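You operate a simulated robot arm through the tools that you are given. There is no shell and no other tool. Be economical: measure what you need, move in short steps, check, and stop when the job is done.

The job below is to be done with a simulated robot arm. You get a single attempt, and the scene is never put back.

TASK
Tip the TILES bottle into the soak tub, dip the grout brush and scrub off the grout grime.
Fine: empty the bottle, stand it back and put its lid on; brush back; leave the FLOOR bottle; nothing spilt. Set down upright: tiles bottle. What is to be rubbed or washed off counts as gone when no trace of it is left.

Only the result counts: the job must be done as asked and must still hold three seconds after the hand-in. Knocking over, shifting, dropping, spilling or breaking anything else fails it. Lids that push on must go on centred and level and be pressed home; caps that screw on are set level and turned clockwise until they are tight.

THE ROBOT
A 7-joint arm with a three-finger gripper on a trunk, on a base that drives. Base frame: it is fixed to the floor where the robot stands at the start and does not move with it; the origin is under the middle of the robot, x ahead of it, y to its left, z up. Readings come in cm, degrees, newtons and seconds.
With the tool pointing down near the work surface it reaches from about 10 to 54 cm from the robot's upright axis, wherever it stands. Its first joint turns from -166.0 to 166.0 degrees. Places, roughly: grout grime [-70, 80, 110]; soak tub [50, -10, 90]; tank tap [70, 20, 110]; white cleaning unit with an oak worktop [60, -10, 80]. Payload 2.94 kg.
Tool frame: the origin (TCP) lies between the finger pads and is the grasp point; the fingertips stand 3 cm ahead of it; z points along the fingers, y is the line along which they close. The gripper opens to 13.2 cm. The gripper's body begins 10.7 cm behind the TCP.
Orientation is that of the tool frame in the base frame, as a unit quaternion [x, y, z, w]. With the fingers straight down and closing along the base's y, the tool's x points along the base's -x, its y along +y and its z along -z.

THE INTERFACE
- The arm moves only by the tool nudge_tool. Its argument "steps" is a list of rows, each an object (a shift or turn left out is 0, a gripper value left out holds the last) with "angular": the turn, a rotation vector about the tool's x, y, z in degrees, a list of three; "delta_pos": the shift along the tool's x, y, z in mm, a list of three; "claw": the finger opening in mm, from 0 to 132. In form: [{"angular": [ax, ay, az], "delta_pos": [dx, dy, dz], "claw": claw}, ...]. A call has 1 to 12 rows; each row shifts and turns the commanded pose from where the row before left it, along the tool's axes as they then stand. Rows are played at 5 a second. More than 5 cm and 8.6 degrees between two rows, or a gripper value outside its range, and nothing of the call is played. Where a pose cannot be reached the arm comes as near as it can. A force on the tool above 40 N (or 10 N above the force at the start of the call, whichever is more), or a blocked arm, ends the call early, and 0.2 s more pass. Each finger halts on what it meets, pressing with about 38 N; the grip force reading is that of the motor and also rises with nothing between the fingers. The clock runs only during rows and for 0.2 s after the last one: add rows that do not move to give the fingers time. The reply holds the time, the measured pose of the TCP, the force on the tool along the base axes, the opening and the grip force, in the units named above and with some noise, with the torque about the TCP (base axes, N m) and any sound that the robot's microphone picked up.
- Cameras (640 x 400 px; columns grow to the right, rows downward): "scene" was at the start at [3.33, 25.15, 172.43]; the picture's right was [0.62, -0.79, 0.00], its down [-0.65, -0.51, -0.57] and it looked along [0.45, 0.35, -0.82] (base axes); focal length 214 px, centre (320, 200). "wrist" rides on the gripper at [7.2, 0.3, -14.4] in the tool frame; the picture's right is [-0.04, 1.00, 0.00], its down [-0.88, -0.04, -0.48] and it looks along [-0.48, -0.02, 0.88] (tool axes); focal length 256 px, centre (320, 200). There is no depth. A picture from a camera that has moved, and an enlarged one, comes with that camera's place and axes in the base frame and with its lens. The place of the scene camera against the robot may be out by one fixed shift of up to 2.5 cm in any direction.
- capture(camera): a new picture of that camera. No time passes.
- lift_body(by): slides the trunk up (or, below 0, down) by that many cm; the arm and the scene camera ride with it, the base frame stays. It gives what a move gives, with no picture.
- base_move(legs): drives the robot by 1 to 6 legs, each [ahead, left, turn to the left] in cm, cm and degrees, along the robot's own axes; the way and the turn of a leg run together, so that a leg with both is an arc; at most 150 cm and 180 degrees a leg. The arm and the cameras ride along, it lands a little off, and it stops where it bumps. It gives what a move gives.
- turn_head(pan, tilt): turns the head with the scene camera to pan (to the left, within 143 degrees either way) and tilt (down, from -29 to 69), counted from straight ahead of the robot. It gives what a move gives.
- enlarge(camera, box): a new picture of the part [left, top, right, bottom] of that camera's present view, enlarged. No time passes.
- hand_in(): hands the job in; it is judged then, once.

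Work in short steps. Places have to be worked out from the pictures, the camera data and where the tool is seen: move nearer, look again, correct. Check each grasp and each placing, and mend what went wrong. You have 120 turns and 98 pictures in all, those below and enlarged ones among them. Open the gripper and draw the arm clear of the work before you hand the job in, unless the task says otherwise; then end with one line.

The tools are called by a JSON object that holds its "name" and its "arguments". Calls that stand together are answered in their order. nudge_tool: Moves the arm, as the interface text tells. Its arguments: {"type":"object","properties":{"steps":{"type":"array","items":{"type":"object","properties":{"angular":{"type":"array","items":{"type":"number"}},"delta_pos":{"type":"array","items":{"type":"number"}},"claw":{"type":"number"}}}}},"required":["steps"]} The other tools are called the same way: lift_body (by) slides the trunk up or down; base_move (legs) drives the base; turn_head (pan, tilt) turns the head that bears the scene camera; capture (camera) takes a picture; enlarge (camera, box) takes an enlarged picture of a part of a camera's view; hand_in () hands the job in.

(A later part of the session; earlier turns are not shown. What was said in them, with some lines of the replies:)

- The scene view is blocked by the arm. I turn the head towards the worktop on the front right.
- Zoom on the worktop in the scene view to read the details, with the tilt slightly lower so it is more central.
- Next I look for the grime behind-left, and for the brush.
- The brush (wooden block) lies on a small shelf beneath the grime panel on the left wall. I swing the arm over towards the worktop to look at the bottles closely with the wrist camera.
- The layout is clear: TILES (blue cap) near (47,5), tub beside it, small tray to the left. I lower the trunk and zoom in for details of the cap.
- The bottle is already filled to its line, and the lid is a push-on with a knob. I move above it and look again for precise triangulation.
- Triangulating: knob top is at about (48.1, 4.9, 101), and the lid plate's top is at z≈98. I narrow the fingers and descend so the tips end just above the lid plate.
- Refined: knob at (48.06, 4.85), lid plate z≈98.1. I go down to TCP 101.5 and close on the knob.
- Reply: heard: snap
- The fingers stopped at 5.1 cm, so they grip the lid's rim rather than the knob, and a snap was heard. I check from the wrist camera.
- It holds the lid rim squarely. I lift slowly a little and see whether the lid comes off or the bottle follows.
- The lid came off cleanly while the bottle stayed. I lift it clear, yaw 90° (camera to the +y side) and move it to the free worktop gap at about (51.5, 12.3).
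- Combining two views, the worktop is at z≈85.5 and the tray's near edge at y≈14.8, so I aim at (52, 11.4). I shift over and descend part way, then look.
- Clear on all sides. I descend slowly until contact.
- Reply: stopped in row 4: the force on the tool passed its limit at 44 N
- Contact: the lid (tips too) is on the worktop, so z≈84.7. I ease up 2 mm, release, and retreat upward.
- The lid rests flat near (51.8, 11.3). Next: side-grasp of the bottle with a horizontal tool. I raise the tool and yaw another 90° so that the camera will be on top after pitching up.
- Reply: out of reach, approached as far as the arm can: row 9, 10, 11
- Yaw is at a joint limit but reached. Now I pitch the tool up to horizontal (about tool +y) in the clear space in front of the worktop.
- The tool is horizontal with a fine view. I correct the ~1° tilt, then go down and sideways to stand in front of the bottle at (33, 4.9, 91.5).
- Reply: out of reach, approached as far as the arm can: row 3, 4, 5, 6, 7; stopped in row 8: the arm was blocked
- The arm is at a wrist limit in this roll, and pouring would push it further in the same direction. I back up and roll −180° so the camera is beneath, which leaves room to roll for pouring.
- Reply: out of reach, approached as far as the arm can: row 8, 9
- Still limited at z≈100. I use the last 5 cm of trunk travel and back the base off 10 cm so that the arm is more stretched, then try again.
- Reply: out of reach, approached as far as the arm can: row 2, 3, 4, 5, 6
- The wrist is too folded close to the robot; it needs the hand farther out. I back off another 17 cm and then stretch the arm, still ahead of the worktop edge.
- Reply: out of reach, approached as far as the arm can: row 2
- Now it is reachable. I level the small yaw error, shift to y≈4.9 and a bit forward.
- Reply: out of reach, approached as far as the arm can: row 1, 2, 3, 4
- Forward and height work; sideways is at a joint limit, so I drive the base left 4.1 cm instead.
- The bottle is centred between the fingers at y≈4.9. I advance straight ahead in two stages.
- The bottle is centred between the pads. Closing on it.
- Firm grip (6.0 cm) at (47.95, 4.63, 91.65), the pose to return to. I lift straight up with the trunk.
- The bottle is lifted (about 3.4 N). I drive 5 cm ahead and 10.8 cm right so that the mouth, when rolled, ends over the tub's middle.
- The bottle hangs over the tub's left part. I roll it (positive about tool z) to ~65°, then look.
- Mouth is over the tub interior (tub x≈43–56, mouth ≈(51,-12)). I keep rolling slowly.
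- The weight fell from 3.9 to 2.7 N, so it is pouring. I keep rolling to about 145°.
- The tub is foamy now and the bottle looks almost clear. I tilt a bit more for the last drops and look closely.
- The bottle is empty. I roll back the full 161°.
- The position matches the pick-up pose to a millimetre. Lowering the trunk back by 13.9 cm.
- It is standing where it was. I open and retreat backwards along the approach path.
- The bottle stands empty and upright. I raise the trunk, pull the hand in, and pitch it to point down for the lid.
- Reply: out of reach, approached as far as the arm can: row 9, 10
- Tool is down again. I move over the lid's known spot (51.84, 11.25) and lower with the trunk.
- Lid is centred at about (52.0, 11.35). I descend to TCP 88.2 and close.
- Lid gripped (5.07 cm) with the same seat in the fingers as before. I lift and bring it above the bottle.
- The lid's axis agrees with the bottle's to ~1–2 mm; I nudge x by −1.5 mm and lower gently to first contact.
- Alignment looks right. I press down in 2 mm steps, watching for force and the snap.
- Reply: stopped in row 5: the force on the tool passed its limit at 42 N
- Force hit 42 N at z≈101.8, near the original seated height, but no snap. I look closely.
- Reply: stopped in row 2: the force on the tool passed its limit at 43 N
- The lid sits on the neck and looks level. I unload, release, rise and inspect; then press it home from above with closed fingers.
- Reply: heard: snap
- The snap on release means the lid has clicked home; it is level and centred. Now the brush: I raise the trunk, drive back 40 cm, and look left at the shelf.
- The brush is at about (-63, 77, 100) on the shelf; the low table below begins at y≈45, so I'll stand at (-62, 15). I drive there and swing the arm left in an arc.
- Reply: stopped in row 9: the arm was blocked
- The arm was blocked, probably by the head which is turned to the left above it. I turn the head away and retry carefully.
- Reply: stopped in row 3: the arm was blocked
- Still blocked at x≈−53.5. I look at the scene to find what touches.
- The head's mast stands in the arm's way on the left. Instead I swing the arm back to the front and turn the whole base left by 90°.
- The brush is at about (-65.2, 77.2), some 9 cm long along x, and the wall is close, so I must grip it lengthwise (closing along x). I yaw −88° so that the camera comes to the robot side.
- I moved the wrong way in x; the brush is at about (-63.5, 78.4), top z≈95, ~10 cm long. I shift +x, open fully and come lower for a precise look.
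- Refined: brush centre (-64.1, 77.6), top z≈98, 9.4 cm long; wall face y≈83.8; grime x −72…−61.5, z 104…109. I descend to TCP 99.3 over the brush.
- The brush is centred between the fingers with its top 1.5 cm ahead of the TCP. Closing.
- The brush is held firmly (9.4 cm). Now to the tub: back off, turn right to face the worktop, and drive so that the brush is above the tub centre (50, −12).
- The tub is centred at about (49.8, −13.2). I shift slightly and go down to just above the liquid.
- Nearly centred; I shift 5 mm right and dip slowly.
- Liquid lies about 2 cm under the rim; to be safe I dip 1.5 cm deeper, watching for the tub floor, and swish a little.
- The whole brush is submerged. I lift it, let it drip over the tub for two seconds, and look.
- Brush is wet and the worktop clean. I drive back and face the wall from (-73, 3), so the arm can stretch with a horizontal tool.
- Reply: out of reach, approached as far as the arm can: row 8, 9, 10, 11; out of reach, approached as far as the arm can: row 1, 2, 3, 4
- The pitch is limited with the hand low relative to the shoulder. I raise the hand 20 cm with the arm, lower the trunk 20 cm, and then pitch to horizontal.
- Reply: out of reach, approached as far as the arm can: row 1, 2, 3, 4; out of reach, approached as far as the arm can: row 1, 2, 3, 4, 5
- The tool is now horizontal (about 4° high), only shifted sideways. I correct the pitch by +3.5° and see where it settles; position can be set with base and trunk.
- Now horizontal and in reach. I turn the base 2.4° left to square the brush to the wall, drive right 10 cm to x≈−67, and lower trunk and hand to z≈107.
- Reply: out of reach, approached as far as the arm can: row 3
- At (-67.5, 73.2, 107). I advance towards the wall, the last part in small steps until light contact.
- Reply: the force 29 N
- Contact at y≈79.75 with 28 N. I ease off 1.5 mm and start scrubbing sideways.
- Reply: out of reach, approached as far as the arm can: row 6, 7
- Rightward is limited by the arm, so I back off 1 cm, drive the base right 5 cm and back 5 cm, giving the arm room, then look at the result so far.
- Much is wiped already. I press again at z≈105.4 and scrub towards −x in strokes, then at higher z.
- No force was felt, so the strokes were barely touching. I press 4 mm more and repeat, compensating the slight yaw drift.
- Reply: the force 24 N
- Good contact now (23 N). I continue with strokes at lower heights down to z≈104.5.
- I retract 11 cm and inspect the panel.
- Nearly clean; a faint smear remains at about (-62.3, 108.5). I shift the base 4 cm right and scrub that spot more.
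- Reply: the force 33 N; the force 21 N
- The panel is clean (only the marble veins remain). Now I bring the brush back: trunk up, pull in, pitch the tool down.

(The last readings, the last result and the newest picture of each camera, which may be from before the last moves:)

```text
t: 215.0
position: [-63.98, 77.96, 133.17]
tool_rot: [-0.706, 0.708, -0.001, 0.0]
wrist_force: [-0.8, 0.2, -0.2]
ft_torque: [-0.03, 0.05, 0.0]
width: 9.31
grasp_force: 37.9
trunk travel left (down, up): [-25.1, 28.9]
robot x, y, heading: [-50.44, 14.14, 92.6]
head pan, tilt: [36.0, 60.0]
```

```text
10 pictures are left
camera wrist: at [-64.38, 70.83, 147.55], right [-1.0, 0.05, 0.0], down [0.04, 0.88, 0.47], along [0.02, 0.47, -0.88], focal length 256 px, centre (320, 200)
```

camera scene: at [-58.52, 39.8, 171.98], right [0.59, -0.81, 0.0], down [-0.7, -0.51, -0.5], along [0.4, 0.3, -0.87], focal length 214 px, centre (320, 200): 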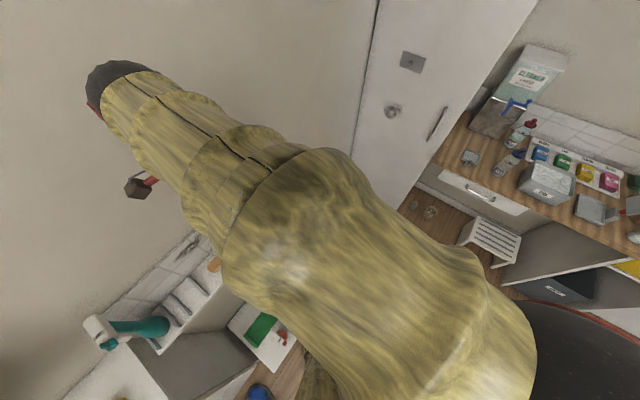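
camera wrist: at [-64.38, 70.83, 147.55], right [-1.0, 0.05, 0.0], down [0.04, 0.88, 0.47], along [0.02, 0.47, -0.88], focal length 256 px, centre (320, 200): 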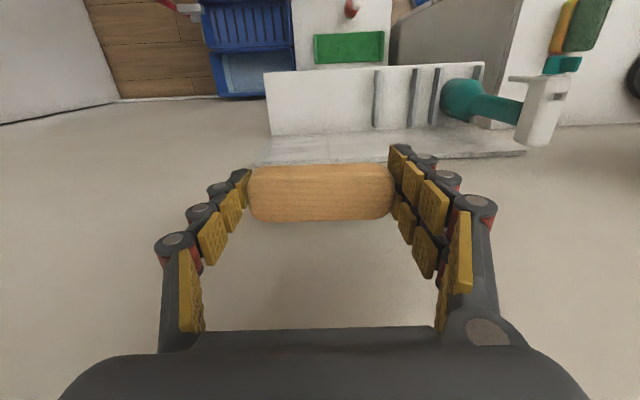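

The brush has slipped back in the grip by a few mm and ~5 mm toward the wall, so I aim TCP y≈77.2 and descend.

{"name": "nudge_tool", "arguments": {"steps": [{"delta_pos": [7.5, 1, 40]}, {"delta_pos": [0, 0, 45]}, {"delta_pos": [0, 0, 45]}, {"delta_pos": [0, 0, 45]}, {"delta_pos": [0, 0, 45]}, {"delta_pos": [0, 0, 45]}, {"delta_pos": [0, 0, 40]}, {}]}}

{"name": "capture", "arguments": {"camera": "wrist"}}

```text
t: 216.8
position: [-64.2, 77.03, 102.75]
tool_rot: [-0.706, 0.708, 0.0, 0.0]
wrist_force: [0.3, 0.3, -0.1]
ft_torque: [-0.05, 0.02, 0.05]
width: 9.32
grasp_force: 37.8
trunk travel left (down, up): [-25.1, 28.9]
robot x, y, heading: [-50.38, 13.57, 92.8]
head pan, tilt: [36.0, 60.0]
```

```text
9 pictures are left
camera wrist: at [-64.55, 69.92, 117.15], right [-1.0, 0.05, 0.0], down [0.04, 0.88, 0.48], along [0.02, 0.48, -0.88], focal length 256 px, centre (320, 200)
```

wrist: 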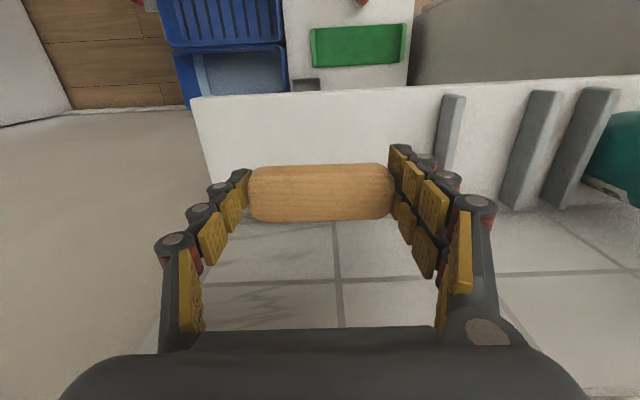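

{"name": "nudge_tool", "arguments": {"steps": [{"delta_pos": [0, 0, 20]}, {"delta_pos": [0, 0, 8]}, {"delta_pos": [0, 0, 4]}, {"delta_pos": [0, 0, 3]}, {}]}}

```text
t: 218.0
position: [-64.09, 77.08, 99.27]
tool_rot: [-0.706, 0.708, 0.0, 0.0]
wrist_force: [0.1, -0.2, -1.0]
ft_torque: [-0.01, 0.02, 0.0]
width: 9.31
grasp_force: 38.6
trunk travel left (down, up): [-25.1, 28.9]
robot x, y, heading: [-50.72, 13.85, 93.0]
head pan, tilt: [36.0, 60.0]
```

{"name": "nudge_tool", "arguments": {"steps": [{"delta_pos": [0, 0, 2]}, {"delta_pos": [0, 0, 2]}, {"delta_pos": [0, 0, 2]}, {}]}}

```text
t: 219.0
position: [-64.09, 77.26, 98.67]
tool_rot: [-0.705, 0.709, -0.001, 0.0]
wrist_force: [0.0, 0.6, -0.4]
ft_torque: [0.01, 0.0, 0.04]
width: 9.33
grasp_force: 38.2
trunk travel left (down, up): [-25.1, 28.9]
robot x, y, heading: [-50.42, 14.09, 92.8]
head pan, tilt: [36.0, 60.0]
```

{"name": "nudge_tool", "arguments": {"steps": [{"delta_pos": [0, 0, 1.5]}, {"delta_pos": [0, 0, 1.5]}, {"delta_pos": [0, 0, 1.5]}, {}]}}

```text
t: 220.0
position: [-64.05, 77.17, 98.43]
tool_rot: [-0.706, 0.708, 0.0, 0.001]
wrist_force: [0.3, -2.0, 8.4]
ft_torque: [0.12, 0.38, 0.08]
width: 9.35
grasp_force: 38.2
trunk travel left (down, up): [-25.1, 28.9]
robot x, y, heading: [-50.11, 14.29, 93.0]
head pan, tilt: [36.0, 60.0]
```

Contact at 98.4. I release, rise straight up and look.

{"name": "nudge_tool", "arguments": {"steps": [{"claw": 125}, {}, {}, {}, {"delta_pos": [0, 0, -20]}, {"delta_pos": [0, 0, -40]}, {"delta_pos": [0, 0, -45]}, {}]}}

{"name": "capture", "arguments": {"camera": "wrist"}}

```text
t: 221.8
position: [-63.99, 77.29, 108.71]
tool_rot: [-0.706, 0.708, -0.001, -0.001]
wrist_force: [-0.5, 0.3, -0.7]
ft_torque: [0.01, -0.01, 0.0]
width: 12.5
grasp_force: 0.1
trunk travel left (down, up): [-25.1, 28.9]
robot x, y, heading: [-49.82, 14.43, 92.8]
head pan, tilt: [36.0, 60.0]
```

```text
8 pictures are left
camera wrist: at [-64.43, 69.98, 123.01], right [-1.0, 0.05, 0.0], down [0.04, 0.88, 0.47], along [0.02, 0.47, -0.88], focal length 256 px, centre (320, 200)
```

wrist: 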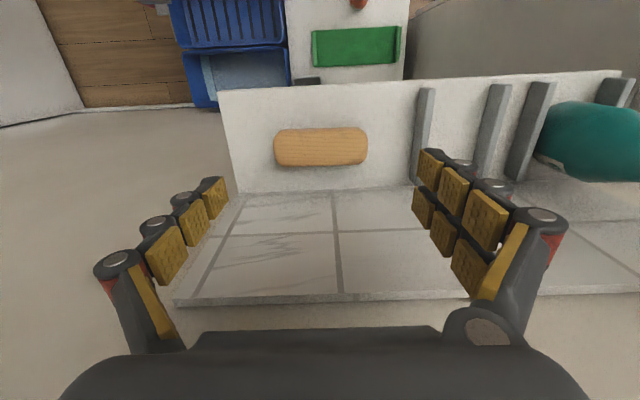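

The brush lies back in its place, flat. A last close look at the panel for traces.

{"name": "enlarge", "arguments": {"camera": "wrist", "box": [160, 180, 460, 320]}}

```text
2.13 times, centred on (310, 250) of wrist
camera zoom: at [-64.43, 69.98, 123.01], right [-1.0, 0.05, 0.0], down [0.04, 0.88, 0.47], along [0.02, 0.47, -0.88], focal length 546 px, centre (341, 93)
```

zoom: 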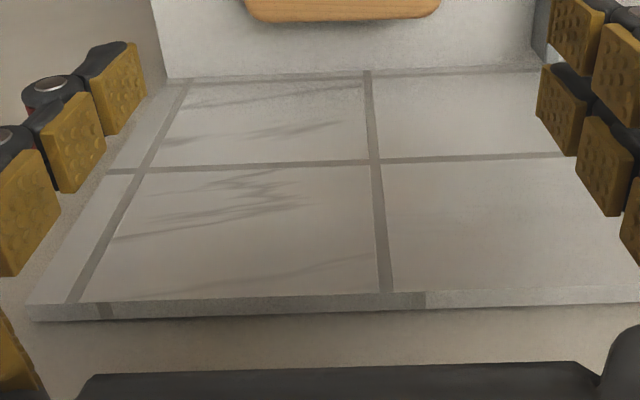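

Clean; only the marble veins remain. I draw the arm clear and take a last view of the worktop.

{"name": "nudge_tool", "arguments": {"steps": [{"delta_pos": [0, 0, -45]}, {"delta_pos": [0, 0, -45]}, {"delta_pos": [0, 0, -45]}, {}]}}

{"name": "base_move", "arguments": {"legs": [[-25, 0, 0]]}}

{"name": "turn_head", "arguments": {"pan": -85, "tilt": 35}}

{"name": "capture", "arguments": {"camera": "scene"}}

```text
t: 222.8
position: [-64.15, 77.17, 122.33]
tool_rot: [-0.706, 0.708, 0.0, -0.001]
wrist_force: [-0.7, -0.9, 0.1]
ft_torque: [0.01, -0.04, -0.01]
width: 12.5
grasp_force: 0.1
trunk travel left (down, up): [-25.1, 28.9]
robot x, y, heading: [-50.88, 14.16, 92.8]
head pan, tilt: [36.0, 60.0]
```

```text
t: 224.6
position: [-62.91, 52.01, 122.43]
tool_rot: [-0.706, 0.709, 0.0, 0.0]
wrist_force: [-0.4, -0.3, 0.4]
ft_torque: [0.02, -0.01, -0.04]
width: 12.5
grasp_force: 0.0
trunk travel left (down, up): [-25.1, 28.9]
robot x, y, heading: [-48.85, -10.96, 92.7]
head pan, tilt: [36.0, 60.0]
```

```text
t: 226.6
position: [-62.8, 52.13, 122.3]
tool_rot: [-0.706, 0.708, 0.0, 0.0]
wrist_force: [-0.1, 1.0, -1.0]
ft_torque: [0.0, 0.04, -0.03]
width: 12.5
grasp_force: 0.1
trunk travel left (down, up): [-25.1, 28.9]
robot x, y, heading: [-49.26, -10.47, 92.9]
head pan, tilt: [-85.0, 35.0]
```

```text
6 pictures are left
camera scene: at [-58.59, -11.91, 175.41], right [0.14, -0.99, 0.0], down [-0.57, -0.08, -0.82], along [0.81, 0.11, -0.57], focal length 214 px, centre (320, 200)
```

scene: 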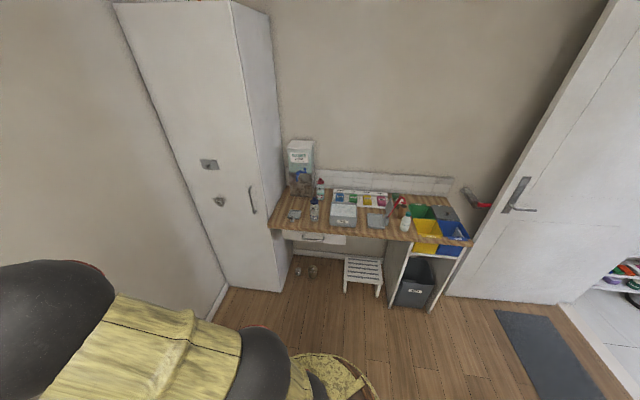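

{"name": "enlarge", "arguments": {"camera": "scene", "box": [275, 175, 375, 240]}}

```text
6.15 times, centred on (325, 208) of scene
camera zoom: at [-58.59, -11.91, 175.41], right [0.14, -0.99, 0.0], down [-0.57, -0.08, -0.82], along [0.81, 0.11, -0.57], focal length 1320 px, centre (289, 154)
```

zoom: 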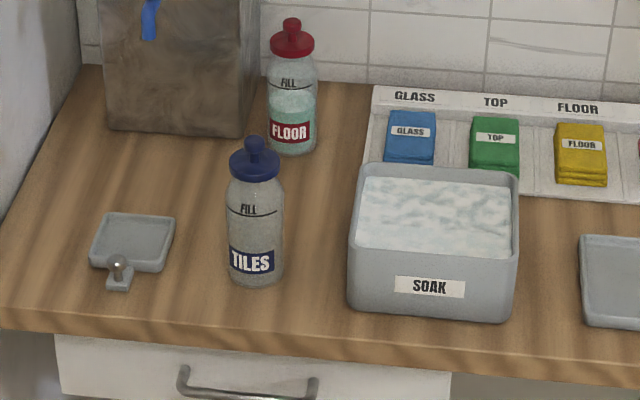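

The TILES bottle stands empty with its lid on, as level as the FLOOR bottle's, and nothing is spilt. The brush is back, the tile is clean and the arm is clear, so I hand in.

{"name": "hand_in", "arguments": {}}

```text
The job is handed in.
```

The job is handed in: I emptied the TILES bottle into the tub, stood it back and clicked its lid on. I scrubbed the grout grime until I saw no trace of it, put the brush back on its shelf, left the FLOOR bottle alone and saw no spills.
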